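You operate a simulated robot arm through the tools that you are given. There is no shell and no other tool. Be economical: measure what you need, move in short steps, check, and stop when the job is done.

You run a simulated two-armed robot. Do the job below in one go: nothing can be reset, and whatever is moved stays where it is left.

TASK
Pick up the 40 m filter cartridge from the top of the wash bench with one hand, pass it to the other hand and put it on the shelf under the wash bench. Set down upright: filter cartridge.

It is judged by the outcome, as a careful person would: the job done as asked, and still so three seconds after it is handed in. It fails if anything else is knocked over, pushed out of place, dropped, spilled or broken.

THE ROBOT
Two 7-joint arms with two-finger parallel grippers on one trunk, on a base that drives. Base frame: it is fixed to the floor where the robot stands at the start and does not move with it; the origin is under the middle of the robot, x ahead of it, y to its left, z up. Lengths are in m, angles in degrees, forces in N, time in s.
The left shoulder is at the start at [0.07, 0.178, 1.145], the right one opposite. With the tool pointing down near the work surface each hand reaches from about 0.3 to 0.74 m from the robot's upright axis, wherever it stands, measured 20 degrees to its own side. Places, roughly: shelf under the wash bench [0.7, 0.2, 0.3]. Payload 3.43 kg a hand.
The TCP of each hand is the grasp point between the finger pads, 0.03 m short of the fingertips. In the tool frame z runs along the fingers and y along their closing line. The gripper opens to 0.094 m. The fingers are 0.028 m wide and 0.01 m thick; the gripper's body (0.05 by 0.096 m) begins 0.055 m behind the TCP.
Orientation is that of the tool frame in the base frame, as a unit quaternion [x, y, z, w]. With the fingers straight down and closing along the base's y, the tool's x points along the base's -x, its y along +y and its z along -z.

THE INTERFACE
- The arms move only by the tool servo_tool. It takes "left_increments", "right_increments" or both (then of equal length, played together; a hand with none holds still); each is a list of rows, each a list of 7 numbers: the closure in counts, from 0 (fully open) to 255 (shut), then the shift along the base's x, y, z in m, then the turn, a rotation vector about the base's x, y, z in degrees. In form: [[fingers, tx, ty, tz, wx, wy, wz], ...]. A call has 1 to 20 rows; each row is the pose to reach, as a shift and turn from the pose commanded when the call began. A row lasts 0.2 s, in which the tool goes at most 0.05 m and 8.6 degrees; a call with a longer step from one row to the next is refused whole, and so is a gripper value outside its range. A pose out of reach is approached as far as the arm can. The call stops where the force on the tool passes 40 N (or 10 N more than at its start, if that is more) or the arm is blocked; 0.2 s more then pass. Each finger travels about 0.153 m/s and halts on what it meets, pressing with about 39 N; the grip force reading is that of the motor and also rises with nothing between the fingers. The clock runs only during rows and for 0.2 s after the last one: add rows that repeat a pose to give the fingers time. The reply holds the time, the measured pose of the TCP, the force on the tool along the base axes, the opening and the grip force, in the units named above and with some noise, with the torque about the TCP (base axes, N m) and any sound that the robot's microphone picked up.
- Cameras (640 x 400 px; columns grow to the right, rows downward): "scene" is now at [0.12, 0.0328, 1.4454]; the picture's right is [0.44, -0.90, 0.00], its down [-0.67, -0.33, -0.66] and it looks along [0.60, 0.29, -0.75] (base axes); focal length 269 px, centre (320, 200). "left" rides on the left gripper at [0.076, -0.014, -0.102] in its tool frame; the picture's right is [0.18, 0.98, 0.00], its down [-0.75, 0.14, -0.64] and it looks along [-0.63, 0.12, 0.77] (tool axes); focal length 243 px, centre (320, 200). "right" rides on the right gripper at [0.076, 0.014, -0.102] in its tool frame; the picture's right is [-0.18, 0.98, 0.00], its down [-0.75, -0.14, -0.64] and it looks along [-0.63, -0.12, 0.77] (tool axes); focal length 243 px, centre (320, 200). There is no depth. A picture from a camera that has moved, and an enlarged one, comes with that camera's place and axes in the base frame and with its lens.
- snapshot(camera): a new picture of that camera. No time passes.
- slide_trunk(by): slides the trunk up (or, below 0, down) by that many m; the arms and the scene camera ride with it, the base frame stays. It gives what a move gives, with no picture.
- base_move(legs): drives the robot by 1 to 6 legs, each [ahead, turn to the left] in m and degrees, along the robot's own axes; the way and the turn of a leg run together, so that a leg with both is an arc; at most 1.5 m and 180 degrees a leg. The arms and the cameras ride along, it lands a little off, and it stops where it bumps. It gives what a move gives.
- turn_head(pan, tilt): turns the head with the scene camera to pan (to the left, within 86 degrees either way) and tilt (down, from -29 to 69), counted from straight ahead of the robot. It gives what a move gives.
- close_up(camera, box): a new picture of the part [left, top, right, bottom] of that camera's present view, enlarged. No time passes.
- hand_in(): hands the job in; it is judged then, once.

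Work in short steps. Places have to be worked out from the pictures, the camera data and where the tool is seen: move nearer, look again, correct. Check each grasp and each placing, and mend what went wrong. You have 120 turns and 88 pictures in all, those below and enlarged ones among them. Open the grippers and draw the arms clear of the work before you hand the job in, unless the task says otherwise; then end with one line.

The tools are called after "Emit:" by a JSON object that holds its "op" and its "data". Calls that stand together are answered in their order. servo_tool: Moves the arms, as the interface text tells. Its arguments: {"type":"object","properties":{"left_increments":{"type":"array"},"right_increments":{"type":"array"}},"required":[]} The other tools are called the same way: slide_trunk (by) slides the trunk up or down; base_move (legs) drives the base; turn_head (pan, tilt) turns the head that bears the scene camera; snapshot (camera) takes a picture; close_up (camera, box) takes an enlarged picture of a part of a camera's view; hand_in () hands the job in.

At the start:

```text
t: 0.0
left_eef_pos: [0.404, 0.423, 1.1128]
left_orientation: [0.0, 1.0, 0.0, 0.0]
left_wrist_force: [-0.7, -0.5, -0.6]
left_ft_torque: [0.01, 0.01, 0.0]
left_gripper_width: 0.0938
left_finger_force: 0.1
right_eef_pos: [0.3578, 0.021, 1.1857]
right_orientation: [0.0, 1.0, 0.0, -0.001]
right_wrist_force: [0.0, 0.0, -0.8]
right_ft_torque: [-0.01, 0.02, -0.01]
right_gripper_width: 0.0941
right_finger_force: 0.1
trunk travel left (down, up): [-0.725, 0.115]
robot x, y, heading: [0.0023, -0.0019, -0.1]
head pan, tilt: [25.9, 48.4]
```

scene: 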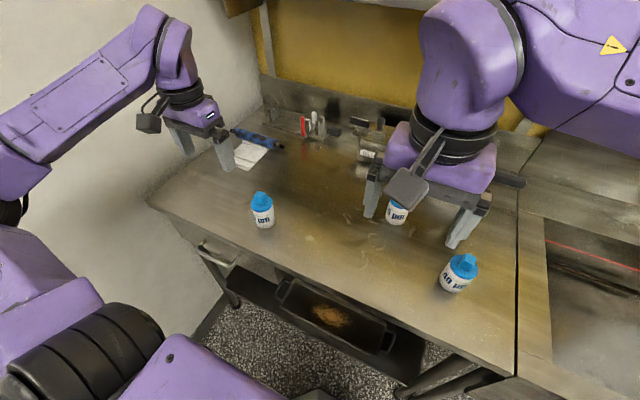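
right: 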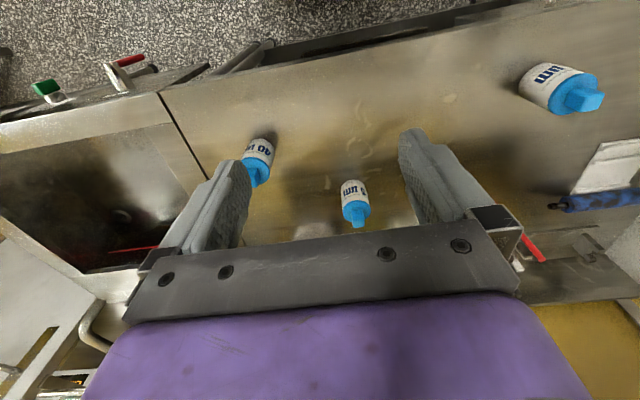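
left: 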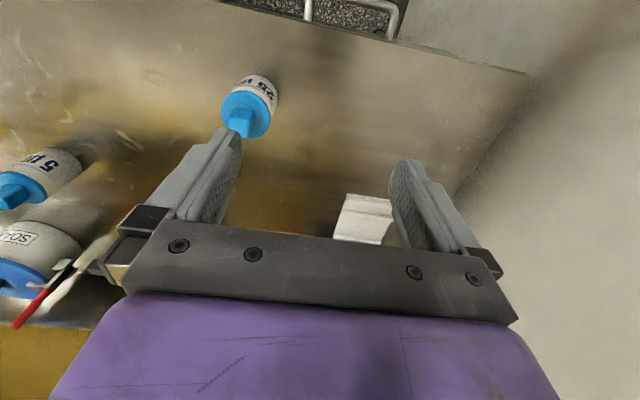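

I start by confirming the label of the cartridge on the right and looking at the shelf area below the bench.

Emit:
{"op": "close_up", "data": {"camera": "scene", "box": [360, 180, 520, 300]}}

Emit:
{"op": "close_up", "data": {"camera": "scene", "box": [180, 230, 500, 400]}}

```text
3.33 times, centred on (440, 240) of scene
camera zoom: at [0.12, 0.0328, 1.4454], right [0.44, -0.9, 0.0], down [-0.67, -0.33, -0.66], along [0.6, 0.29, -0.75], focal length 897 px, centre (-80, 67)
```

zoom: 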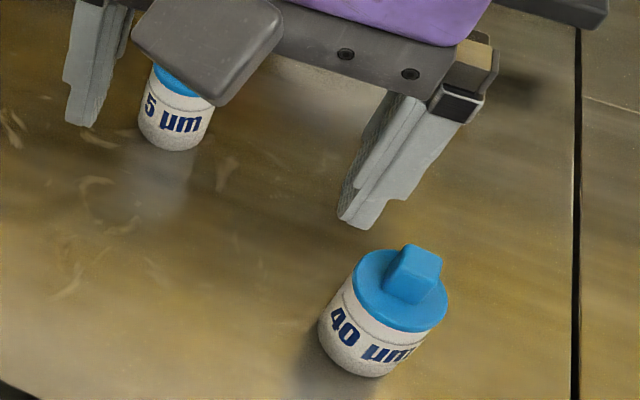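

```text
2.00 times, centred on (340, 315) of scene
camera zoom: at [0.12, 0.0328, 1.4454], right [0.44, -0.9, 0.0], down [-0.67, -0.33, -0.66], along [0.6, 0.29, -0.75], focal length 538 px, centre (280, -30)
```

zoom: 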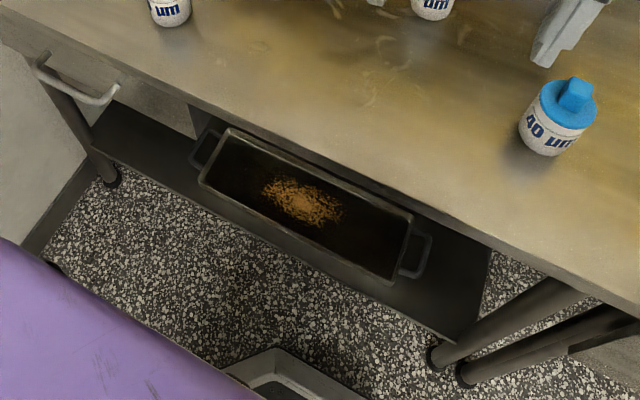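

The right-hand cartridge is the 40 µm one, at about [0.475, -0.115], roughly 6 cm across. I move the right hand above it, well clear, and look again.

Emit:
{"op": "servo_tool", "data": {"right_increments": [[0, 0.03, -0.034, -0.01, 0, 0, 0], [0, 0.06, -0.068, -0.03, 0, 0, 0], [0, 0.09, -0.102, -0.06, 0, 0, 0], [0, 0.11, -0.13, -0.08, 0, 0, 0], [0, 0.117, -0.136, -0.1, 0, 0, 0], [0, 0.117, -0.136, -0.1, 0, 0, 0]]}}

Emit:
{"op": "snapshot", "data": {"camera": "right"}}

Emit:
{"op": "snapshot", "data": {"camera": "scene"}}

```text
refused: row 3 steps farther than a row can; nothing moved
```

```text
82 pictures are left
camera right: at [0.28, 0.034, 1.2883], right [0.18, 0.98, 0.0], down [0.75, -0.14, 0.64], along [0.63, -0.12, -0.77], focal length 243 px, centre (320, 200)
```

right: 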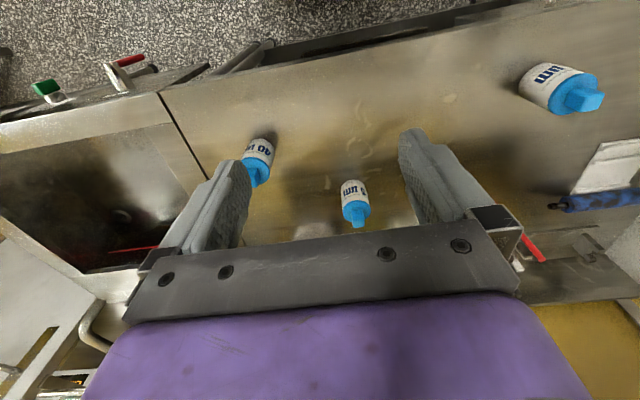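

```text
81 pictures are left
camera scene: at [0.12, 0.0328, 1.4454], right [0.44, -0.9, 0.0], down [-0.67, -0.33, -0.66], along [0.6, 0.29, -0.75], focal length 269 px, centre (320, 200)
```

scene: 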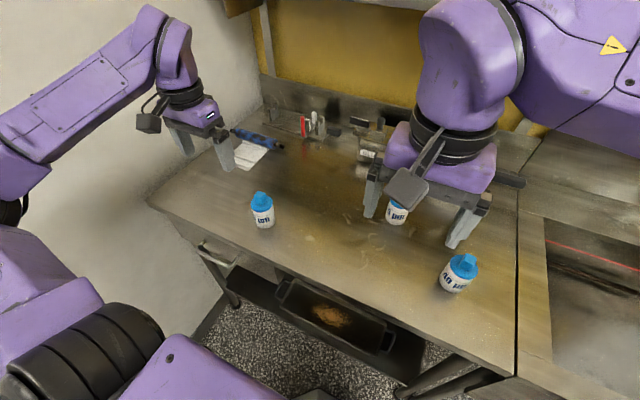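

A step was too long and nothing moved; I repeat with shorter steps.

Emit:
{"op": "servo_tool", "data": {"right_increments": [[0, 0.025, -0.028, -0.01, 0, 0, 0], [0, 0.05, -0.056, -0.03, 0, 0, 0], [0, 0.075, -0.084, -0.05, 0, 0, 0], [0, 0.1, -0.112, -0.07, 0, 0, 0], [0, 0.117, -0.136, -0.09, 0, 0, 0], [0, 0.117, -0.136, -0.1, 0, 0, 0]]}}

Emit:
{"op": "snapshot", "data": {"camera": "right"}}

Emit:
{"op": "snapshot", "data": {"camera": "scene"}}

```text
t: 1.4
left_eef_pos: [0.4046, 0.424, 1.1113]
left_orientation: [0.0, 1.0, 0.001, 0.0]
left_wrist_force: [0.0, 0.8, 0.0]
left_ft_torque: [0.0, -0.03, -0.03]
left_gripper_width: 0.0938
left_finger_force: 0.1
right_eef_pos: [0.4747, -0.1134, 1.0859]
right_orientation: [0.0, 1.0, 0.001, 0.0]
right_wrist_force: [-0.6, -0.5, 0.0]
right_ft_torque: [0.0, -0.01, -0.04]
right_gripper_width: 0.094
right_finger_force: 0.0
trunk travel left (down, up): [-0.725, 0.115]
robot x, y, heading: [-0.0024, -0.0008, 0.0]
head pan, tilt: [25.9, 48.4]
```

```text
80 pictures are left
camera right: at [0.3966, -0.1012, 1.1879], right [0.18, 0.98, 0.0], down [0.75, -0.14, 0.64], along [0.63, -0.12, -0.77], focal length 243 px, centre (320, 200)
```

right: 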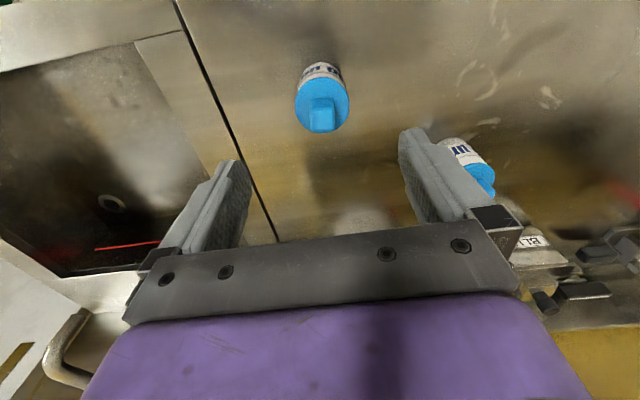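

```text
79 pictures are left
camera scene: at [0.1199, 0.0334, 1.4455], right [0.44, -0.9, 0.0], down [-0.67, -0.33, -0.66], along [0.6, 0.29, -0.75], focal length 269 px, centre (320, 200)
```

scene: 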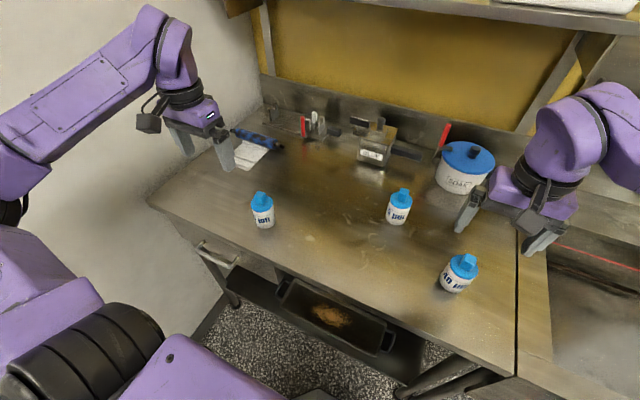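

Cap seems centred almost under the hand. I zoom both views to triangulate its centre and height.

Emit:
{"op": "close_up", "data": {"camera": "right", "box": [260, 40, 388, 140]}}

Emit:
{"op": "close_up", "data": {"camera": "scene", "box": [420, 240, 500, 300]}}

```text
4.00 times, centred on (324, 90) of right
camera zoom: at [0.3966, -0.1012, 1.1879], right [0.18, 0.98, 0.0], down [0.75, -0.14, 0.64], along [0.63, -0.12, -0.77], focal length 970 px, centre (304, 640)
```

zoom: 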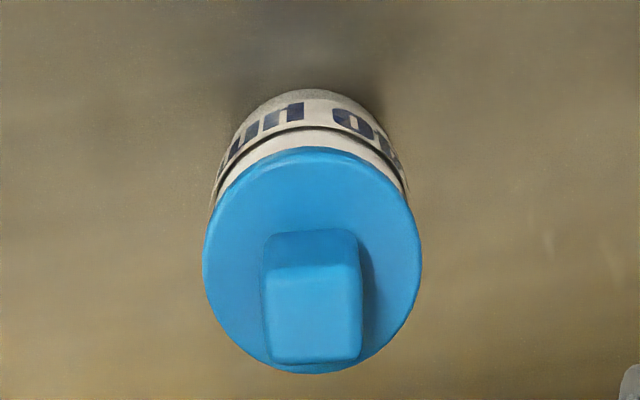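

```text
6.67 times, centred on (460, 270) of scene
camera zoom: at [0.1199, 0.0334, 1.4455], right [0.44, -0.9, 0.0], down [-0.67, -0.33, -0.66], along [0.6, 0.29, -0.75], focal length 1794 px, centre (-613, -267)
```

zoom: 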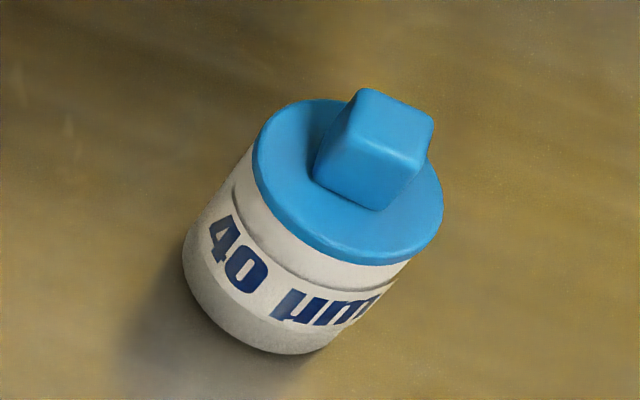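

Triangulated: cap centre ≈ [0.472, -0.116], cap top ≈ 0.965, knob top ≈ 0.99, diameter ≈ 0.05. I descend to TCP z 0.96, straddling cap and upper body, then look before closing.

Emit:
{"op": "servo_tool", "data": {"right_increments": [[0, -0.002, -0.003, -0.04, 0, 0, 0], [0, -0.002, -0.003, -0.08, 0, 0, 0], [0, -0.002, -0.003, -0.11, 0, 0, 0], [0, -0.002, -0.003, -0.126, 0, 0, 0], [0, -0.002, -0.003, -0.126, 0, 0, 0]]}}

Emit:
{"op": "snapshot", "data": {"camera": "right"}}

Emit:
{"op": "close_up", "data": {"camera": "scene", "box": [380, 180, 540, 300]}}

```text
t: 2.6
left_eef_pos: [0.4043, 0.4238, 1.1119]
left_orientation: [0.0, 1.0, 0.001, -0.001]
left_wrist_force: [0.3, 0.1, 0.3]
left_ft_torque: [0.0, 0.0, -0.01]
left_gripper_width: 0.0941
left_finger_force: 0.0
right_eef_pos: [0.4705, -0.1166, 0.9594]
right_orientation: [0.0, 1.0, 0.0, 0.001]
right_wrist_force: [0.6, -0.1, 0.2]
right_ft_torque: [0.01, -0.01, 0.03]
right_gripper_width: 0.094
right_finger_force: 0.0
trunk travel left (down, up): [-0.725, 0.115]
robot x, y, heading: [0.0008, -0.0025, -0.0]
head pan, tilt: [25.9, 48.4]
```

```text
76 pictures are left
camera right: at [0.3935, -0.105, 1.0616], right [0.18, 0.98, 0.0], down [0.75, -0.14, 0.64], along [0.63, -0.12, -0.77], focal length 243 px, centre (320, 200)
```

right: 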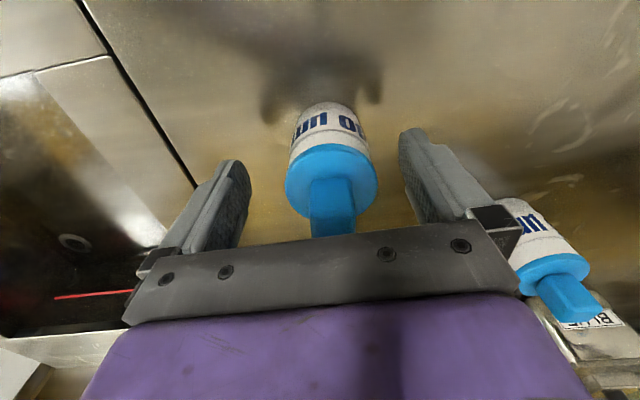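

```text
3.33 times, centred on (460, 240) of scene
camera zoom: at [0.1198, 0.0329, 1.4455], right [0.44, -0.9, 0.0], down [-0.67, -0.33, -0.66], along [0.6, 0.29, -0.75], focal length 897 px, centre (-147, 67)
```

zoom: 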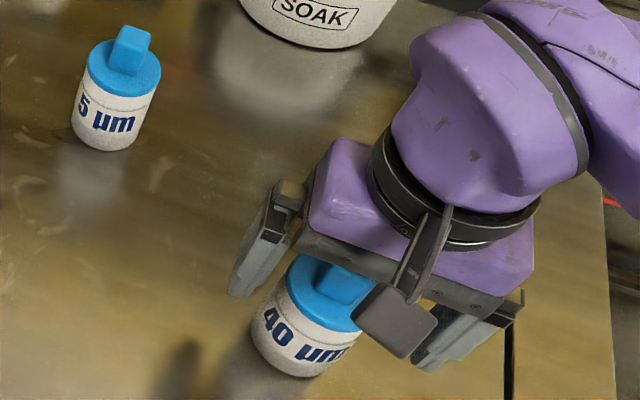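

The cap centre appears about 5 mm to +y of the TCP. I correct by that and close, giving the fingers time.

Emit:
{"op": "servo_tool", "data": {"right_increments": [[0, -0.002, 0.005, 0, 0, 0, 0], [60, -0.002, 0.005, 0, 0, 0, 0], [110, -0.002, 0.005, 0, 0, 0, 0], [160, -0.002, 0.005, 0, 0, 0, 0], [200, -0.002, 0.005, 0, 0, 0, 0], [200, -0.002, 0.005, 0, 0, 0, 0]]}}

Emit:
{"op": "snapshot", "data": {"camera": "right"}}

```text
t: 4.0
left_eef_pos: [0.4046, 0.423, 1.1124]
left_orientation: [0.0, 1.0, 0.0, 0.0]
left_wrist_force: [-0.5, 0.4, 0.8]
left_ft_torque: [0.01, 0.0, 0.03]
left_gripper_width: 0.0941
left_finger_force: 0.1
right_eef_pos: [0.4705, -0.1125, 0.96]
right_orientation: [0.0, 1.0, 0.0, -0.001]
right_wrist_force: [0.2, 0.2, -0.9]
right_ft_torque: [0.01, 0.0, -0.01]
right_gripper_width: 0.051
right_finger_force: 39.2
trunk travel left (down, up): [-0.725, 0.115]
robot x, y, heading: [0.0037, 0.0016, -0.2]
head pan, tilt: [25.9, 48.4]
```

```text
74 pictures are left
camera right: at [0.3919, -0.1, 1.0617], right [0.18, 0.98, 0.0], down [0.75, -0.14, 0.64], along [0.63, -0.12, -0.77], focal length 243 px, centre (320, 200)
```

right: 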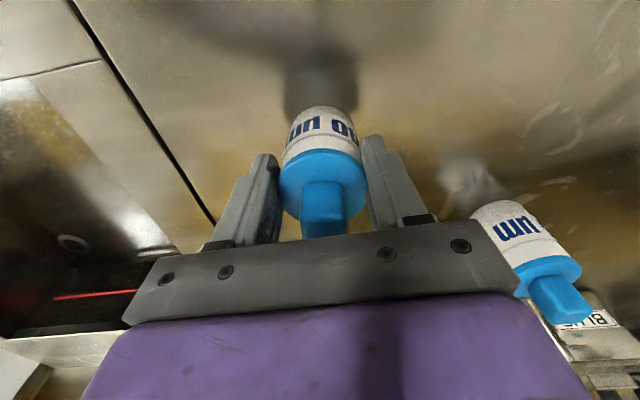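

Grip is good (0.051 m, 39 N). I lift straight up 0.19 m and check before turning.

Emit:
{"op": "servo_tool", "data": {"right_increments": [[200, 0, 0, 0.02, 0, 0, 0], [200, 0, 0, 0.06, 0, 0, 0], [200, 0, 0, 0.1, 0, 0, 0], [200, 0, 0, 0.14, 0, 0, 0], [200, 0, 0, 0.18, 0, 0, 0], [200, 0, 0, 0.19, 0, 0, 0]]}}

Emit:
{"op": "snapshot", "data": {"camera": "scene"}}

```text
t: 5.4
left_eef_pos: [0.4048, 0.422, 1.1114]
left_orientation: [0.0, 1.0, 0.0, 0.0]
left_wrist_force: [0.0, -0.5, 0.2]
left_ft_torque: [-0.01, -0.03, 0.01]
left_gripper_width: 0.0942
left_finger_force: 0.1
right_eef_pos: [0.4695, -0.1129, 1.1492]
right_orientation: [0.0, 1.0, 0.0, -0.001]
right_wrist_force: [0.3, 0.4, 0.7]
right_ft_torque: [0.01, 0.0, -0.03]
right_gripper_width: 0.0202
right_finger_force: 0.1
trunk travel left (down, up): [-0.725, 0.115]
robot x, y, heading: [0.0027, -0.0005, 0.2]
head pan, tilt: [25.9, 48.4]
```

```text
73 pictures are left
camera scene: at [0.1203, 0.0326, 1.4454], right [0.44, -0.9, 0.0], down [-0.67, -0.33, -0.66], along [0.6, 0.29, -0.75], focal length 269 px, centre (320, 200)
```

scene: 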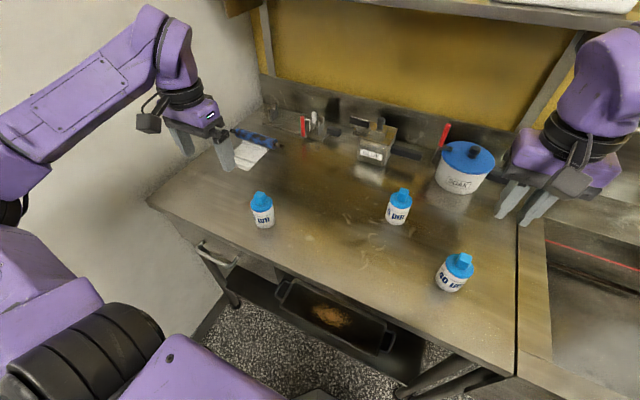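

The cartridge slipped out and stayed standing on the bench. I zoom in to see whether it moved and why the grip failed.

Emit:
{"op": "close_up", "data": {"camera": "scene", "box": [420, 240, 500, 300]}}

Emit:
{"op": "snapshot", "data": {"camera": "right"}}

```text
6.67 times, centred on (460, 270) of scene
camera zoom: at [0.1203, 0.0326, 1.4454], right [0.44, -0.9, 0.0], down [-0.67, -0.33, -0.66], along [0.6, 0.29, -0.75], focal length 1794 px, centre (-613, -267)
```

zoom: 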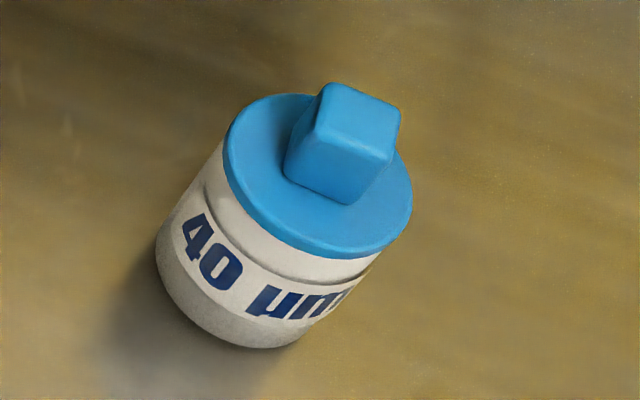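

```text
71 pictures are left
camera right: at [0.3928, -0.1004, 1.2524], right [0.18, 0.98, 0.0], down [0.75, -0.14, 0.64], along [0.63, -0.12, -0.77], focal length 243 px, centre (320, 200)
```

right: 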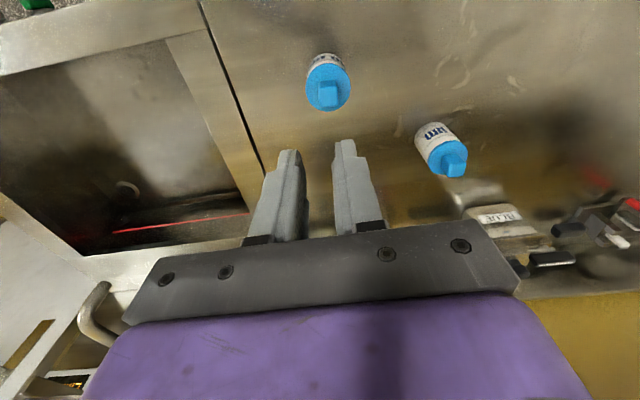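

The cartridge stands at about [0.468, -0.105]. The first grip was only on the narrow cap rim; I open, re-centre and go lower (TCP 0.945) so the pads reach further down the body, in a slow approach.

Emit:
{"op": "servo_tool", "data": {"right_increments": [[100, -0.002, 0.008, 0, 0, 0, 0], [0, -0.002, 0.008, -0.03, 0, 0, 0], [0, -0.002, 0.008, -0.06, 0, 0, 0], [0, -0.002, 0.008, -0.1, 0, 0, 0], [0, -0.002, 0.008, -0.14, 0, 0, 0], [0, -0.002, 0.008, -0.17, 0, 0, 0], [0, -0.002, 0.008, -0.185, 0, 0, 0], [0, -0.002, 0.008, -0.195, 0, 0, 0], [0, -0.002, 0.008, -0.205, 0, 0, 0], [0, -0.002, 0.008, -0.205, 0, 0, 0]]}}

Emit:
{"op": "snapshot", "data": {"camera": "right"}}

Emit:
{"op": "close_up", "data": {"camera": "scene", "box": [400, 210, 520, 300]}}

```text
t: 7.6
left_eef_pos: [0.4057, 0.4227, 1.1115]
left_orientation: [-0.001, 1.0, 0.0, 0.0]
left_wrist_force: [-0.3, -0.5, -0.2]
left_ft_torque: [0.03, -0.02, -0.02]
left_gripper_width: 0.0936
left_finger_force: 0.0
right_eef_pos: [0.4682, -0.1032, 0.9459]
right_orientation: [-0.001, 1.0, 0.0, 0.0]
right_wrist_force: [0.9, 0.1, -0.3]
right_ft_torque: [0.02, 0.02, 0.0]
right_gripper_width: 0.0942
right_finger_force: 0.1
trunk travel left (down, up): [-0.725, 0.115]
robot x, y, heading: [-0.0014, -0.0023, -0.1]
head pan, tilt: [25.9, 48.4]
```

```text
70 pictures are left
camera right: at [0.391, -0.0921, 1.0474], right [0.18, 0.98, 0.0], down [0.75, -0.14, 0.64], along [0.63, -0.12, -0.77], focal length 243 px, centre (320, 200)
```

right: 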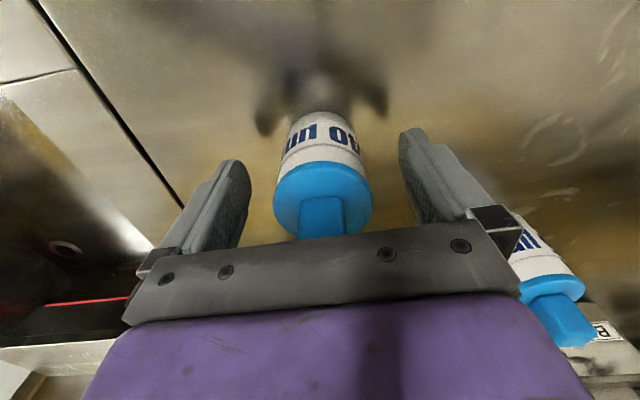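

```text
4.44 times, centred on (460, 255) of scene
camera zoom: at [0.1199, 0.0328, 1.4455], right [0.44, -0.9, 0.0], down [-0.67, -0.33, -0.66], along [0.6, 0.29, -0.75], focal length 1196 px, centre (-302, -44)
```

zoom: 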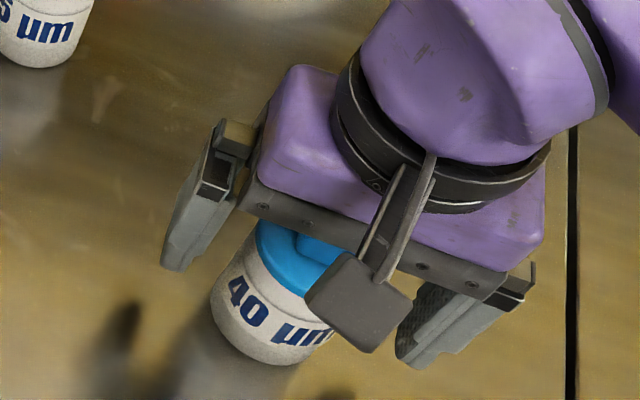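

Well centred and no contact. I close fully, hold, and lift only 2 cm slowly to watch the grip.

Emit:
{"op": "servo_tool", "data": {"right_increments": [[60, 0, 0, 0, 0, 0, 0], [120, 0, 0, 0, 0, 0, 0], [255, 0, 0, 0, 0, 0, 0], [255, 0, 0, 0, 0, 0, 0], [255, 0, 0, 0, 0, 0, 0], [255, 0, 0, 0.005, 0, 0, 0], [255, 0, 0, 0.01, 0, 0, 0], [255, 0, 0, 0.015, 0, 0, 0], [255, 0, 0, 0.02, 0, 0, 0], [255, 0, 0, 0.02, 0, 0, 0]]}}

Emit:
{"op": "snapshot", "data": {"camera": "right"}}

Emit:
{"op": "close_up", "data": {"camera": "scene", "box": [400, 210, 520, 300]}}

```text
t: 9.8
left_eef_pos: [0.405, 0.4231, 1.1128]
left_orientation: [-0.001, 1.0, 0.0, 0.001]
left_wrist_force: [0.1, 0.7, 0.0]
left_ft_torque: [0.02, 0.03, 0.01]
left_gripper_width: 0.0939
left_finger_force: 0.1
right_eef_pos: [0.4695, -0.1046, 0.966]
right_orientation: [-0.001, 1.0, 0.0, 0.0]
right_wrist_force: [0.5, 0.2, -0.4]
right_ft_torque: [-0.02, -0.01, -0.01]
right_gripper_width: 0.0552
right_finger_force: 39.1
trunk travel left (down, up): [-0.725, 0.115]
robot x, y, heading: [0.0002, 0.0001, -0.3]
head pan, tilt: [25.9, 48.4]
```

```text
68 pictures are left
camera right: at [0.3915, -0.0918, 1.0677], right [0.18, 0.98, 0.0], down [0.75, -0.14, 0.64], along [0.63, -0.12, -0.77], focal length 243 px, centre (320, 200)
```

right: 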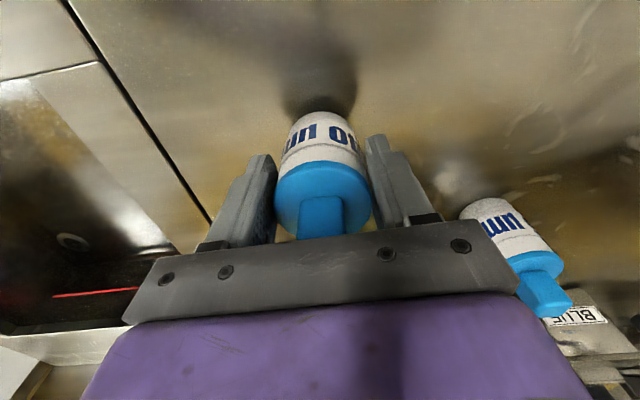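

```text
4.44 times, centred on (460, 255) of scene
camera zoom: at [0.1202, 0.0327, 1.4454], right [0.44, -0.9, 0.0], down [-0.67, -0.33, -0.66], along [0.6, 0.29, -0.75], focal length 1196 px, centre (-302, -44)
```

zoom: 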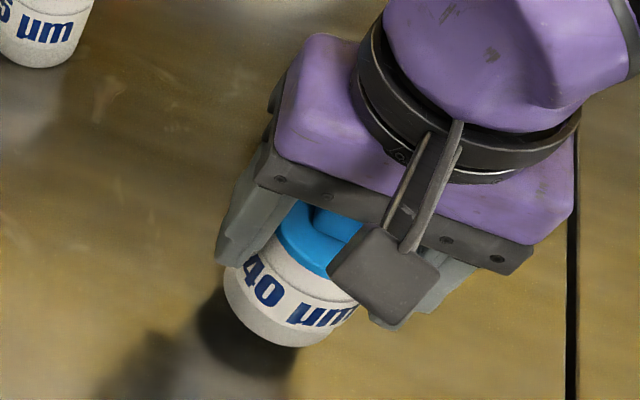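

Held firmly on the body now (0.055 m wide). I lift to about z 1.15 gently.

Emit:
{"op": "servo_tool", "data": {"right_increments": [[255, 0, 0, 0.02, 0, 0, 0], [255, 0, 0, 0.04, 0, 0, 0], [255, 0, 0, 0.07, 0, 0, 0], [255, 0, 0, 0.1, 0, 0, 0], [255, 0, 0, 0.13, 0, 0, 0], [255, 0, 0, 0.16, 0, 0, 0], [255, 0, 0, 0.18, 0, 0, 0], [255, 0, 0, 0.185, 0, 0, 0]]}}

Emit:
{"op": "snapshot", "data": {"camera": "right"}}

```text
t: 11.6
left_eef_pos: [0.4046, 0.423, 1.1111]
left_orientation: [0.0, 1.0, 0.0, 0.001]
left_wrist_force: [-0.5, -0.4, 0.2]
left_ft_torque: [0.01, 0.02, 0.04]
left_gripper_width: 0.0943
left_finger_force: 0.0
right_eef_pos: [0.4684, -0.1052, 1.1508]
right_orientation: [0.0, 1.0, 0.0, -0.001]
right_wrist_force: [-0.5, 0.7, 0.2]
right_ft_torque: [-0.01, 0.02, 0.01]
right_gripper_width: 0.0552
right_finger_force: 38.7
trunk travel left (down, up): [-0.725, 0.115]
robot x, y, heading: [-0.0031, 0.0031, 0.1]
head pan, tilt: [25.9, 48.4]
```

```text
66 pictures are left
camera right: at [0.3912, -0.0928, 1.2528], right [0.18, 0.98, 0.0], down [0.75, -0.14, 0.64], along [0.63, -0.12, -0.77], focal length 243 px, centre (320, 200)
```

right: 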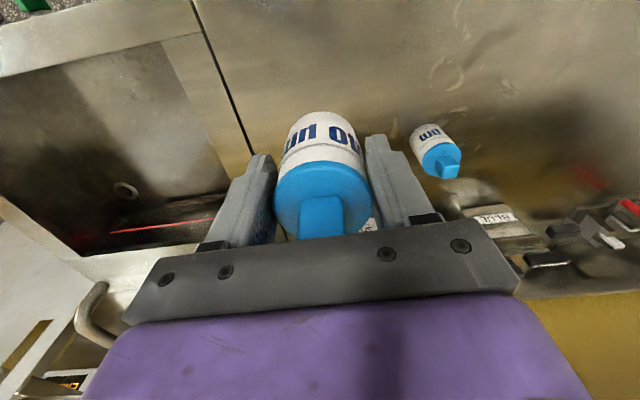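

Now I turn the right hand 90° (camera side away from the left arm) and carry it forward to about [0.58, 0.0, 1.15].

Emit:
{"op": "servo_tool", "data": {"right_increments": [[255, 0.01, 0.01, 0, 0, 0, 8.2], [255, 0.02, 0.02, 0, 0, 0, 16.4], [255, 0.03, 0.03, 0, 0, 0, 24.6], [255, 0.04, 0.04, 0, 0, 0, 32.8], [255, 0.05, 0.05, 0, 0, 0, 41], [255, 0.06, 0.06, 0, 0, 0, 49.2], [255, 0.07, 0.07, 0, 0, 0, 57.4], [255, 0.08, 0.08, 0, 0, 0, 65.6], [255, 0.09, 0.09, 0, 0, 0, 73.8], [255, 0.1, 0.1, 0, 0, 0, 82], [255, 0.112, 0.105, 0, 0, 0, 90], [255, 0.112, 0.105, 0, 0, 0, 90]]}}

Emit:
{"op": "snapshot", "data": {"camera": "scene"}}

```text
t: 14.2
left_eef_pos: [0.4034, 0.4238, 1.1119]
left_orientation: [0.001, 1.0, 0.0, 0.0]
left_wrist_force: [0.1, -0.6, -0.3]
left_ft_torque: [0.04, -0.01, 0.01]
left_gripper_width: 0.094
left_finger_force: 0.0
right_eef_pos: [0.5232, -0.1185, 1.135]
right_orientation: [-0.237, 0.949, -0.043, 0.202]
right_wrist_force: [0.1, -0.4, 0.2]
right_ft_torque: [0.0, 0.03, 0.01]
right_gripper_width: 0.0553
right_finger_force: 39.0
right hand out of reach, approached as far as the arm can: row 2, 3, 4, 5, 6, 7, 8, 9, 10, 11, 12
trunk travel left (down, up): [-0.725, 0.115]
robot x, y, heading: [-0.0001, -0.0014, -0.2]
head pan, tilt: [25.9, 48.4]
```

```text
65 pictures are left
camera scene: at [0.1206, 0.0333, 1.4454], right [0.44, -0.9, 0.0], down [-0.67, -0.33, -0.66], along [0.6, 0.29, -0.75], focal length 269 px, centre (320, 200)
```

scene: 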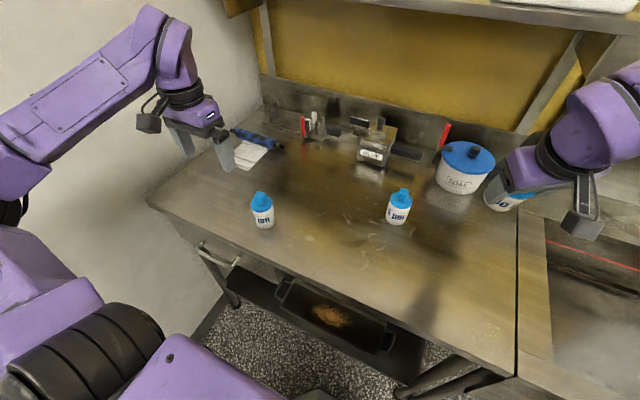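

That turn direction hits a joint limit. I issue one zero-row to learn whether the command is held at the unreachable target.

Emit:
{"op": "servo_tool", "data": {"right_increments": [[255, 0, 0, 0, 0, 0, 0]]}}

```text
t: 14.6
left_eef_pos: [0.4059, 0.4228, 1.1121]
left_orientation: [0.001, 1.0, 0.0, 0.0]
left_wrist_force: [1.1, 0.4, 1.0]
left_ft_torque: [-0.01, -0.03, 0.03]
left_gripper_width: 0.094
left_finger_force: 0.0
right_eef_pos: [0.5225, -0.119, 1.1361]
right_orientation: [-0.235, 0.95, -0.043, 0.202]
right_wrist_force: [0.1, 0.5, -0.9]
right_ft_torque: [0.0, 0.04, -0.03]
right_gripper_width: 0.0551
right_finger_force: 38.7
trunk travel left (down, up): [-0.725, 0.115]
robot x, y, heading: [-0.0026, 0.0013, -0.2]
head pan, tilt: [25.9, 48.4]
```

The command resets to the reached pose. I turn the right hand back to straight down (about 36°) and bring it to [0.48, -0.03, 1.15]; the left hand will approach from the left instead.

Emit:
{"op": "servo_tool", "data": {"right_increments": [[255, -0.009, 0.005, 0.003, 1, 4.7, -5.5], [255, -0.018, 0.01, 0.006, 2, 9.4, -11], [255, -0.027, 0.015, 0.009, 3, 14.1, -16.5], [255, -0.036, 0.02, 0.012, 4, 18.7, -22], [255, -0.043, 0.03, 0.015, 5, 23.4, -27.4], [255, -0.043, 0.06, 0.015, 5, 23.4, -27.4], [255, -0.043, 0.089, 0.015, 5, 23.4, -27.4], [255, -0.043, 0.089, 0.015, 5, 23.4, -27.4]]}}

Emit:
{"op": "snapshot", "data": {"camera": "scene"}}

```text
t: 16.4
left_eef_pos: [0.4042, 0.422, 1.1127]
left_orientation: [0.0, 1.0, 0.001, 0.001]
left_wrist_force: [-0.9, -0.3, -0.1]
left_ft_torque: [0.01, 0.01, 0.0]
left_gripper_width: 0.0942
left_finger_force: 0.0
right_eef_pos: [0.4781, -0.0307, 1.1532]
right_orientation: [-0.001, 1.0, 0.0, 0.001]
right_wrist_force: [0.7, 0.3, -1.1]
right_ft_torque: [-0.01, -0.04, 0.0]
right_gripper_width: 0.0551
right_finger_force: 39.0
trunk travel left (down, up): [-0.725, 0.115]
robot x, y, heading: [0.0015, -0.0036, -0.0]
head pan, tilt: [25.9, 48.4]
```

```text
64 pictures are left
camera scene: at [0.1198, 0.0317, 1.4455], right [0.44, -0.9, 0.0], down [-0.67, -0.33, -0.66], along [0.6, 0.29, -0.75], focal length 269 px, centre (320, 200)
```

scene: 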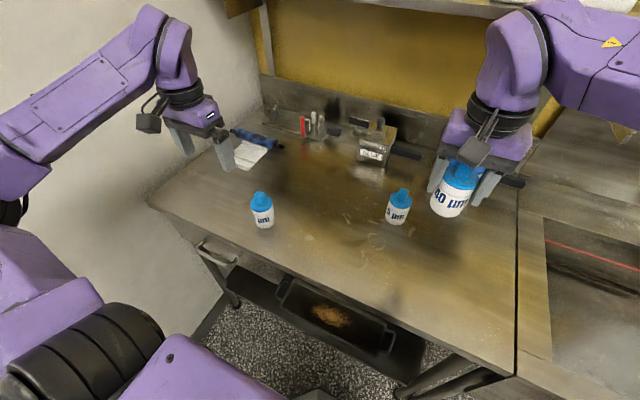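

Right is restored and holding. Now I pitch the left hand forward by 75° while moving ahead, staying on its own side.

Emit:
{"op": "servo_tool", "data": {"left_increments": [[0, 0.015, 0, 0, 0, -8.3, 0], [0, 0.03, 0, 0, 0, -16.6, 0], [0, 0.045, 0, 0, 0, -25, 0], [0, 0.06, 0, 0, 0, -33.3, 0], [0, 0.075, 0, 0, 0, -41.6, 0], [0, 0.09, 0, 0, 0, -50, 0], [0, 0.1, 0, 0, 0, -58.3, 0], [0, 0.11, 0, 0, 0, -66.6, 0], [0, 0.12, 0, 0, 0, -75, 0], [0, 0.12, 0, 0, 0, -75, 0]]}}

Emit:
{"op": "snapshot", "data": {"camera": "scene"}}

```text
t: 18.6
left_eef_pos: [0.5075, 0.4331, 1.1032]
left_orientation: [0.001, 0.793, 0.0, 0.609]
left_wrist_force: [-0.2, 0.4, -0.1]
left_ft_torque: [0.01, 0.0, 0.02]
left_gripper_width: 0.094
left_finger_force: 0.1
left hand out of reach, approached as far as the arm can: row 5, 6, 7, 8, 9, 10
right_eef_pos: [0.4793, -0.0289, 1.1516]
right_orientation: [0.0, 1.0, -0.001, 0.001]
right_wrist_force: [-0.3, 0.5, -0.4]
right_ft_torque: [-0.02, 0.04, -0.03]
right_gripper_width: 0.0552
right_finger_force: 38.5
trunk travel left (down, up): [-0.725, 0.115]
robot x, y, heading: [0.0015, 0.0069, -0.0]
head pan, tilt: [25.9, 48.4]
```

```text
63 pictures are left
camera scene: at [0.12, 0.0327, 1.4455], right [0.44, -0.9, 0.0], down [-0.67, -0.33, -0.66], along [0.6, 0.29, -0.75], focal length 269 px, centre (320, 200)
```

scene: 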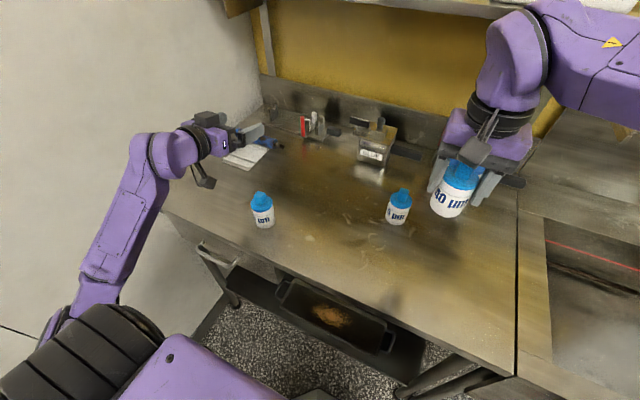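

The orientation was reached. Now I yaw the left hand −90° so it points toward −y, sliding to a pre-grasp about 14 cm left of the cartridge.

Emit:
{"op": "servo_tool", "data": {"left_increments": [[0, 0, -0.015, 0, 0, 0, -8.2], [0, 0, -0.03, 0, 0, 0, -16.4], [0, 0, -0.05, 0.0, 0, 0, -24.6], [0, 0, -0.07, 0.0, 0, 0, -32.8], [0, 0, -0.09, 0.0, 0, 0, -41], [0, 0, -0.11, 0.0, 0, 0, -49.2], [0, 0, -0.13, 0.0, 0, 0, -57.4], [0, 0, -0.15, 0.0, 0, 0, -65.6], [0, -0.01, -0.17, 0.0, 0, 0, -73.8], [0, -0.02, -0.19, 0.0, 0, 0, -82], [0, -0.029, -0.21, 0, 0, 0, -90], [0, -0.029, -0.23, 0, 0, 0, -90], [0, -0.029, -0.23, 0, 0, 0, -90]]}}

Emit:
{"op": "snapshot", "data": {"camera": "scene"}}

```text
t: 21.4
left_eef_pos: [0.4803, 0.2038, 1.1031]
left_orientation: [0.562, 0.561, -0.43, 0.43]
left_wrist_force: [-0.7, 0.0, 0.3]
left_ft_torque: [-0.02, -0.01, -0.03]
left_gripper_width: 0.0942
left_finger_force: 0.1
right_eef_pos: [0.4784, -0.0282, 1.1512]
right_orientation: [0.0, 1.0, -0.002, 0.002]
right_wrist_force: [0.8, 0.8, -0.2]
right_ft_torque: [0.03, 0.01, -0.02]
right_gripper_width: 0.0553
right_finger_force: 38.7
trunk travel left (down, up): [-0.725, 0.115]
robot x, y, heading: [-0.0005, 0.0007, -0.2]
head pan, tilt: [25.9, 48.4]
```

```text
62 pictures are left
camera scene: at [0.12, 0.0332, 1.4454], right [0.44, -0.9, 0.0], down [-0.67, -0.33, -0.66], along [0.6, 0.29, -0.75], focal length 269 px, centre (320, 200)
```

scene: 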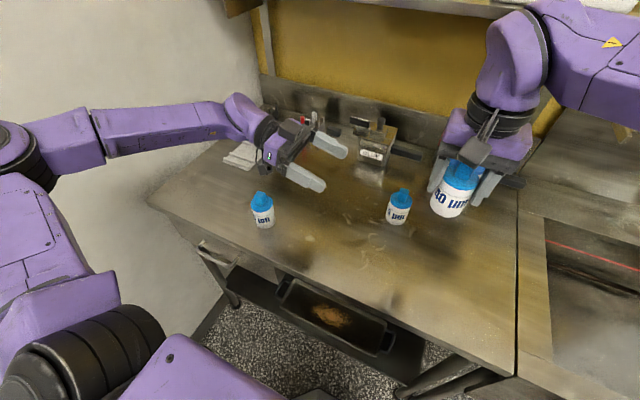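

Left hand points at the cartridge. I advance to y ≈ 0.11 at z ≈ 1.116 and look through both the left and scene cameras.

Emit:
{"op": "servo_tool", "data": {"left_increments": [[0, -0.002, -0.03, 0.01, 0, 0, 0], [0, -0.002, -0.06, 0.013, 0, 0, 0], [0, -0.002, -0.094, 0.013, 0, 0, 0], [0, -0.002, -0.094, 0.013, 0, 0, 0]]}}

Emit:
{"op": "snapshot", "data": {"camera": "left"}}

Emit:
{"op": "close_up", "data": {"camera": "scene", "box": [300, 80, 540, 240]}}

```text
t: 22.4
left_eef_pos: [0.4761, 0.1085, 1.1176]
left_orientation: [0.561, 0.561, -0.431, 0.43]
left_wrist_force: [-0.7, 1.0, 0.2]
left_ft_torque: [0.0, -0.03, -0.03]
left_gripper_width: 0.0942
left_finger_force: 0.1
right_eef_pos: [0.4783, -0.0286, 1.1528]
right_orientation: [-0.001, 1.0, -0.001, 0.001]
right_wrist_force: [0.2, 1.2, -0.9]
right_ft_torque: [-0.03, 0.03, 0.01]
right_gripper_width: 0.0552
right_finger_force: 38.6
trunk travel left (down, up): [-0.725, 0.115]
robot x, y, heading: [0.0028, 0.001, -0.2]
head pan, tilt: [25.9, 48.4]
```

```text
61 pictures are left
camera left: at [0.4618, 0.228, 1.0698], right [0.98, 0.05, -0.18], down [0.14, 0.43, 0.89], along [0.12, -0.9, 0.41], focal length 243 px, centre (320, 200)
```

left: 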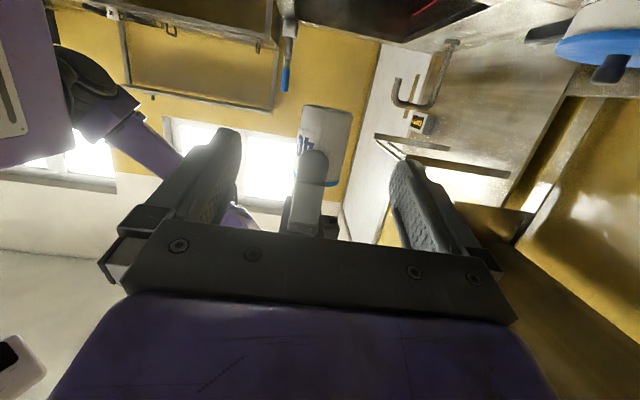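

```text
2.50 times, centred on (420, 160) of scene
camera zoom: at [0.1197, 0.0332, 1.4455], right [0.44, -0.9, 0.0], down [-0.67, -0.33, -0.66], along [0.6, 0.29, -0.75], focal length 672 px, centre (70, 300)
```

zoom: 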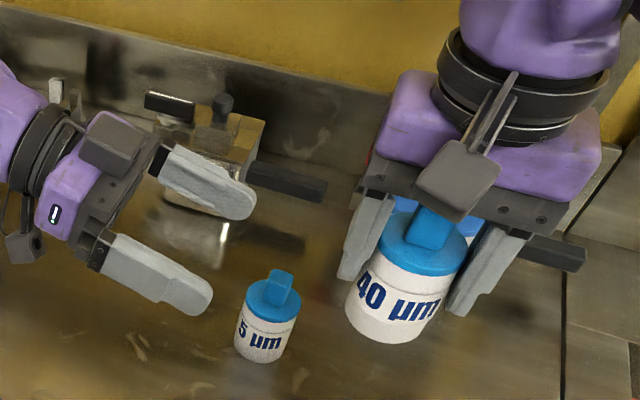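

Cartridge base is near z 1.085, centre x ≈ 0.481; my fingers will straddle it below the right fingertips. I advance to y ≈ -0.022.

Emit:
{"op": "servo_tool", "data": {"left_increments": [[0, 0.004, -0.03, 0, 0, 0, 0], [0, 0.004, -0.06, 0, 0, 0, 0], [0, 0.004, -0.09, 0, 0, 0, 0], [0, 0.004, -0.11, 0, 0, 0, 0], [0, 0.004, -0.12, 0, 0, 0, 0], [0, 0.004, -0.13, 0, 0, 0, 0], [0, 0.004, -0.13, 0, 0, 0, 0]]}}

Emit:
{"op": "snapshot", "data": {"camera": "left"}}

Emit:
{"op": "close_up", "data": {"camera": "scene", "box": [340, 100, 540, 240]}}

```text
t: 24.0
left_eef_pos: [0.4814, -0.0189, 1.1163]
left_orientation: [0.561, 0.561, -0.43, 0.431]
left_wrist_force: [0.1, -0.1, -0.1]
left_ft_torque: [-0.03, 0.04, 0.0]
left_gripper_width: 0.0944
left_finger_force: 0.1
right_eef_pos: [0.4791, -0.028, 1.1517]
right_orientation: [0.0, 1.0, -0.001, 0.001]
right_wrist_force: [0.1, -0.1, -0.2]
right_ft_torque: [0.0, -0.03, 0.0]
right_gripper_width: 0.055
right_finger_force: 39.6
trunk travel left (down, up): [-0.725, 0.115]
robot x, y, heading: [-0.0012, 0.0018, -0.0]
head pan, tilt: [25.9, 48.4]
```

```text
59 pictures are left
camera left: at [0.4667, 0.0983, 1.0693], right [0.98, 0.05, -0.18], down [0.14, 0.43, 0.89], along [0.12, -0.9, 0.41], focal length 243 px, centre (320, 200)
```

left: 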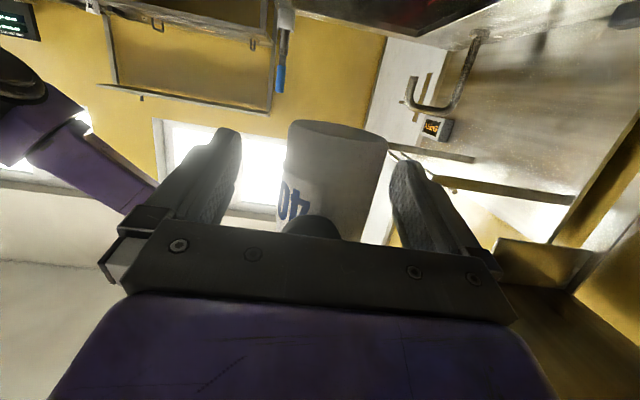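

```text
2.86 times, centred on (440, 170) of scene
camera zoom: at [0.1201, 0.0328, 1.4454], right [0.44, -0.9, 0.0], down [-0.67, -0.33, -0.66], along [0.6, 0.29, -0.75], focal length 769 px, centre (-23, 286)
```

zoom: 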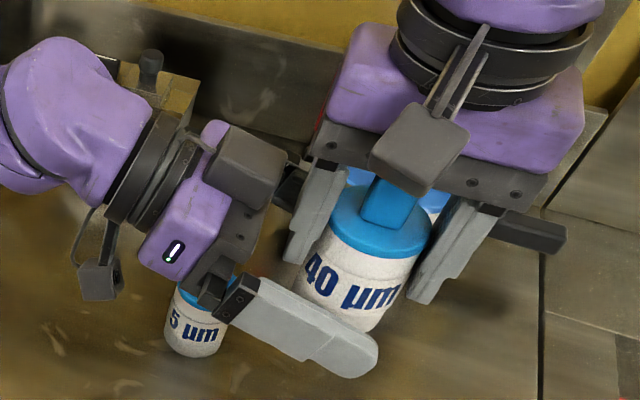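

No contact. In the left view the cartridge sits about 8–10 mm to +x of my TCP, so I shift +0.009 in x and then close the left fingers.

Emit:
{"op": "servo_tool", "data": {"left_increments": [[0, 0.009, 0, 0, 0, 0, 0], [0, 0.009, 0, 0, 0, 0, 0]]}}

Emit:
{"op": "snapshot", "data": {"camera": "left"}}

```text
t: 24.6
left_eef_pos: [0.4901, -0.0205, 1.1161]
left_orientation: [0.561, 0.561, -0.43, 0.431]
left_wrist_force: [-1.2, 0.9, 0.3]
left_ft_torque: [0.02, 0.01, 0.0]
left_gripper_width: 0.0939
left_finger_force: 0.0
right_eef_pos: [0.4787, -0.0286, 1.1519]
right_orientation: [0.0, 1.0, -0.001, 0.001]
right_wrist_force: [-0.1, -0.5, -1.0]
right_ft_torque: [0.01, 0.01, 0.01]
right_gripper_width: 0.0551
right_finger_force: 39.1
trunk travel left (down, up): [-0.725, 0.115]
robot x, y, heading: [0.0018, 0.0001, -0.1]
head pan, tilt: [25.9, 48.4]
```

```text
57 pictures are left
camera left: at [0.4757, 0.0983, 1.0693], right [0.98, 0.05, -0.18], down [0.14, 0.43, 0.89], along [0.12, -0.9, 0.41], focal length 243 px, centre (320, 200)
```

left: 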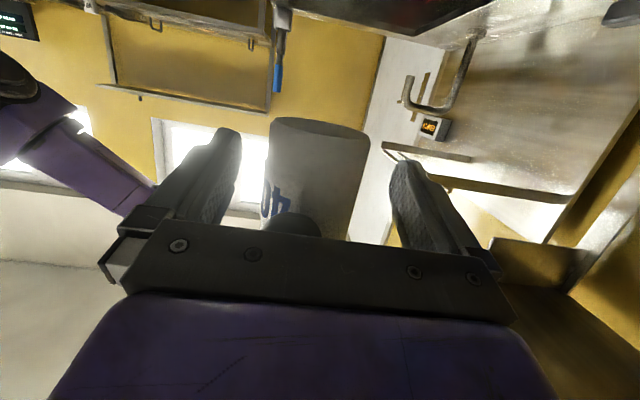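

Centred between the fingers now. Closing the left gripper while the right holds.

Emit:
{"op": "servo_tool", "data": {"left_increments": [[50, 0, 0, 0, 0, 0, 0], [80, 0, 0, 0, 0, 0, 0], [110, 0, 0, 0, 0, 0, 0], [255, 0, 0, 0, 0, 0, 0], [255, 0, 0, 0, 0, 0, 0], [255, 0, 0, 0, 0, 0, 0]]}}

Emit:
{"op": "snapshot", "data": {"camera": "left"}}

Emit:
{"op": "close_up", "data": {"camera": "scene", "box": [340, 100, 540, 240]}}

```text
t: 26.0
left_eef_pos: [0.4883, -0.022, 1.117]
left_orientation: [0.562, 0.56, -0.431, 0.429]
left_wrist_force: [-32.5, 1.2, 1.1]
left_ft_torque: [-0.14, -0.58, -0.24]
left_gripper_width: 0.0539
left_finger_force: 39.0
right_eef_pos: [0.48, -0.0301, 1.1523]
right_orientation: [0.001, 1.0, 0.001, 0.003]
right_wrist_force: [31.9, -1.6, -3.0]
right_ft_torque: [0.04, -0.53, -0.08]
right_gripper_width: 0.0552
right_finger_force: 39.3
trunk travel left (down, up): [-0.725, 0.115]
robot x, y, heading: [-0.0012, -0.0007, 0.2]
head pan, tilt: [25.9, 48.4]
```

```text
56 pictures are left
camera left: at [0.4746, 0.0973, 1.0693], right [0.98, 0.04, -0.18], down [0.14, 0.42, 0.89], along [0.11, -0.9, 0.41], focal length 243 px, centre (320, 200)
```

left: 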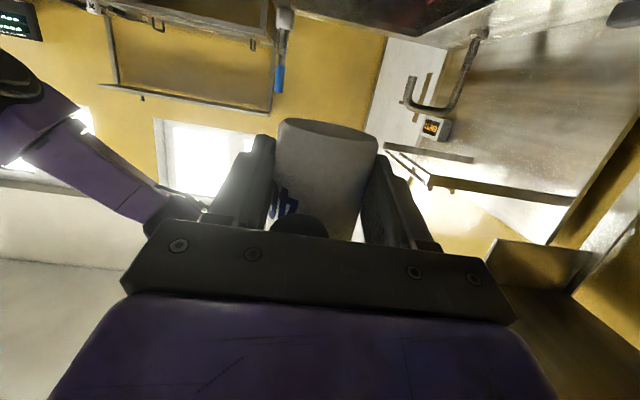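

```text
2.86 times, centred on (440, 170) of scene
camera zoom: at [0.1202, 0.0326, 1.4454], right [0.44, -0.9, 0.0], down [-0.67, -0.33, -0.66], along [0.6, 0.29, -0.75], focal length 769 px, centre (-23, 286)
```

zoom: 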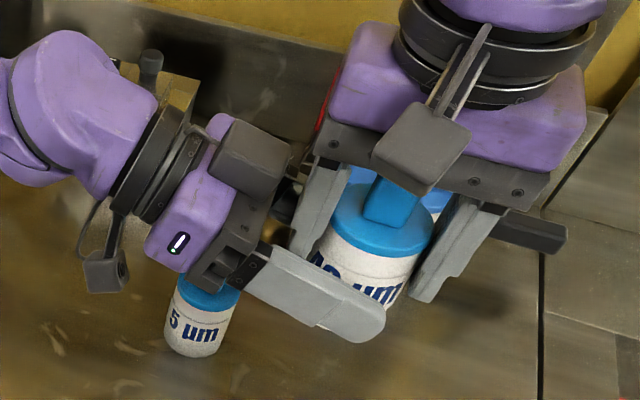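

Both hold it, with a 32 N side load from slight misalignment. I ease the left hand 2.5 mm toward −x to relieve that before releasing the right.

Emit:
{"op": "servo_tool", "data": {"left_increments": [[255, -0.0013, 0, 0, 0, 0, 0], [255, -0.0025, 0, 0, 0, 0, 0], [255, -0.0025, 0, 0, 0, 0, 0]]}}

```text
t: 26.8
left_eef_pos: [0.4865, -0.0209, 1.1173]
left_orientation: [0.562, 0.56, -0.431, 0.43]
left_wrist_force: [-24.8, 0.2, 0.6]
left_ft_torque: [0.03, -0.3, -0.29]
left_gripper_width: 0.0538
left_finger_force: 39.0
right_eef_pos: [0.479, -0.029, 1.1516]
right_orientation: [0.0, 1.0, -0.001, 0.003]
right_wrist_force: [25.4, -0.3, -1.6]
right_ft_torque: [-0.03, -0.59, 0.08]
right_gripper_width: 0.0553
right_finger_force: 38.7
trunk travel left (down, up): [-0.725, 0.115]
robot x, y, heading: [-0.0006, -0.001, 0.4]
head pan, tilt: [25.9, 48.4]
```

The load is falling but slowly (≈ 3 N/mm); I ease another 6 mm.

Emit:
{"op": "servo_tool", "data": {"left_increments": [[255, -0.002, 0, 0, 0, 0, 0], [255, -0.004, 0, 0, 0, 0, 0], [255, -0.006, 0, 0, 0, 0, 0], [255, -0.006, 0, 0, 0, 0, 0]]}}

```text
t: 27.8
left_eef_pos: [0.4842, -0.0191, 1.1162]
left_orientation: [0.56, 0.563, -0.428, 0.433]
left_wrist_force: [18.3, -8.6, -2.9]
left_ft_torque: [0.25, 0.48, 0.08]
left_gripper_width: 0.0539
left_finger_force: 39.3
right_eef_pos: [0.4765, -0.0276, 1.1518]
right_orientation: [-0.001, 1.0, 0.0, -0.003]
right_wrist_force: [-20.2, 8.5, 3.3]
right_ft_torque: [0.07, 0.19, 0.08]
right_gripper_width: 0.055
right_finger_force: 38.5
trunk travel left (down, up): [-0.725, 0.115]
robot x, y, heading: [0.0022, -0.0031, 0.2]
head pan, tilt: [25.9, 48.4]
```

It crossed over; I go back 2.7 mm and then open the right gripper.

Emit:
{"op": "servo_tool", "data": {"left_increments": [[255, 0.0027, -0.001, 0, 0, 0, 0], [255, 0.0027, -0.001, 0, 0, 0, 0]]}}

```text
t: 28.4
left_eef_pos: [0.4853, -0.0201, 1.1157]
left_orientation: [0.56, 0.562, -0.429, 0.432]
left_wrist_force: [20.8, 0.9, -2.4]
left_ft_torque: [-0.01, 0.41, 0.3]
left_gripper_width: 0.0537
left_finger_force: 39.0
right_eef_pos: [0.478, -0.0292, 1.152]
right_orientation: [0.0, 1.0, -0.001, -0.001]
right_wrist_force: [-20.9, -0.5, 3.3]
right_ft_torque: [-0.01, 0.32, -0.13]
right_gripper_width: 0.055
right_finger_force: 39.4
trunk travel left (down, up): [-0.725, 0.115]
robot x, y, heading: [-0.0026, 0.0008, 0.2]
head pan, tilt: [25.9, 48.4]
```

Residual is modest and will just relax on release. I open the right fingers gradually, then raise the right hand.

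Emit:
{"op": "servo_tool", "data": {"right_increments": [[80, 0, 0, 0, 0, 0, 0], [40, 0, 0, 0, 0, 0, 0], [0, 0, 0, 0, 0, 0, 0], [0, 0, 0, 0, 0, 0, 0], [0, 0, 0, 0, 0, 0, 0]]}}

Emit:
{"op": "snapshot", "data": {"camera": "right"}}

```text
t: 29.6
left_eef_pos: [0.4838, -0.0209, 1.1163]
left_orientation: [0.562, 0.56, -0.431, 0.43]
left_wrist_force: [-15.6, 24.7, 0.5]
left_ft_torque: [-1.44, -0.86, 0.64]
left_gripper_width: 0.0538
left_finger_force: 39.2
right_eef_pos: [0.4799, -0.0299, 1.1516]
right_orientation: [0.001, 1.0, -0.001, 0.003]
right_wrist_force: [15.1, -24.0, -1.6]
right_ft_torque: [0.59, 0.37, -0.82]
right_gripper_width: 0.08
right_finger_force: 0.1
trunk travel left (down, up): [-0.725, 0.115]
robot x, y, heading: [-0.0011, 0.0034, 0.0]
head pan, tilt: [25.9, 48.4]
```

```text
54 pictures are left
camera right: at [0.4017, -0.0168, 1.254], right [0.19, 0.98, 0.0], down [0.75, -0.14, 0.64], along [0.63, -0.12, -0.76], focal length 243 px, centre (320, 200)
```

right: 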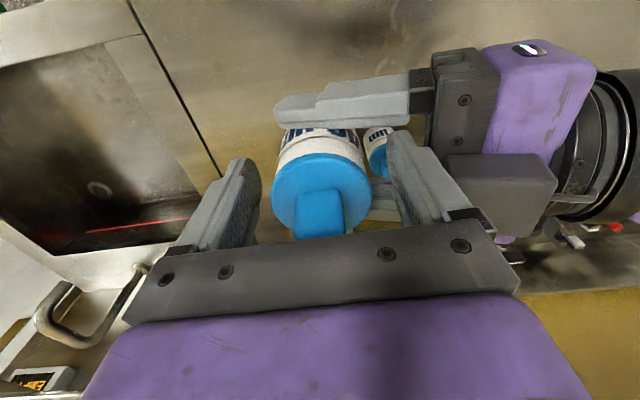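

The right's +y finger touches the left gripper's housing. I partly close the right to ~0.072, shift it 2 mm, then lift it away.

Emit:
{"op": "servo_tool", "data": {"right_increments": [[55, 0, -0.001, 0, 0, 0, 0], [58, 0, -0.001, 0, 0, 0, 0], [58, 0, -0.001, 0, 0, 0, 0]]}}

```text
t: 30.4
left_eef_pos: [0.4845, -0.0209, 1.1157]
left_orientation: [0.561, 0.561, -0.43, 0.43]
left_wrist_force: [1.3, -0.1, -1.1]
left_ft_torque: [-0.01, -0.02, -0.02]
left_gripper_width: 0.0537
left_finger_force: 39.1
right_eef_pos: [0.4773, -0.0295, 1.1519]
right_orientation: [0.0, 1.0, 0.0, 0.001]
right_wrist_force: [0.9, -0.2, -0.1]
right_ft_torque: [-0.01, 0.03, 0.03]
right_gripper_width: 0.0728
right_finger_force: 0.0
trunk travel left (down, up): [-0.725, 0.115]
robot x, y, heading: [-0.0032, 0.0039, -0.3]
head pan, tilt: [25.9, 48.4]
```

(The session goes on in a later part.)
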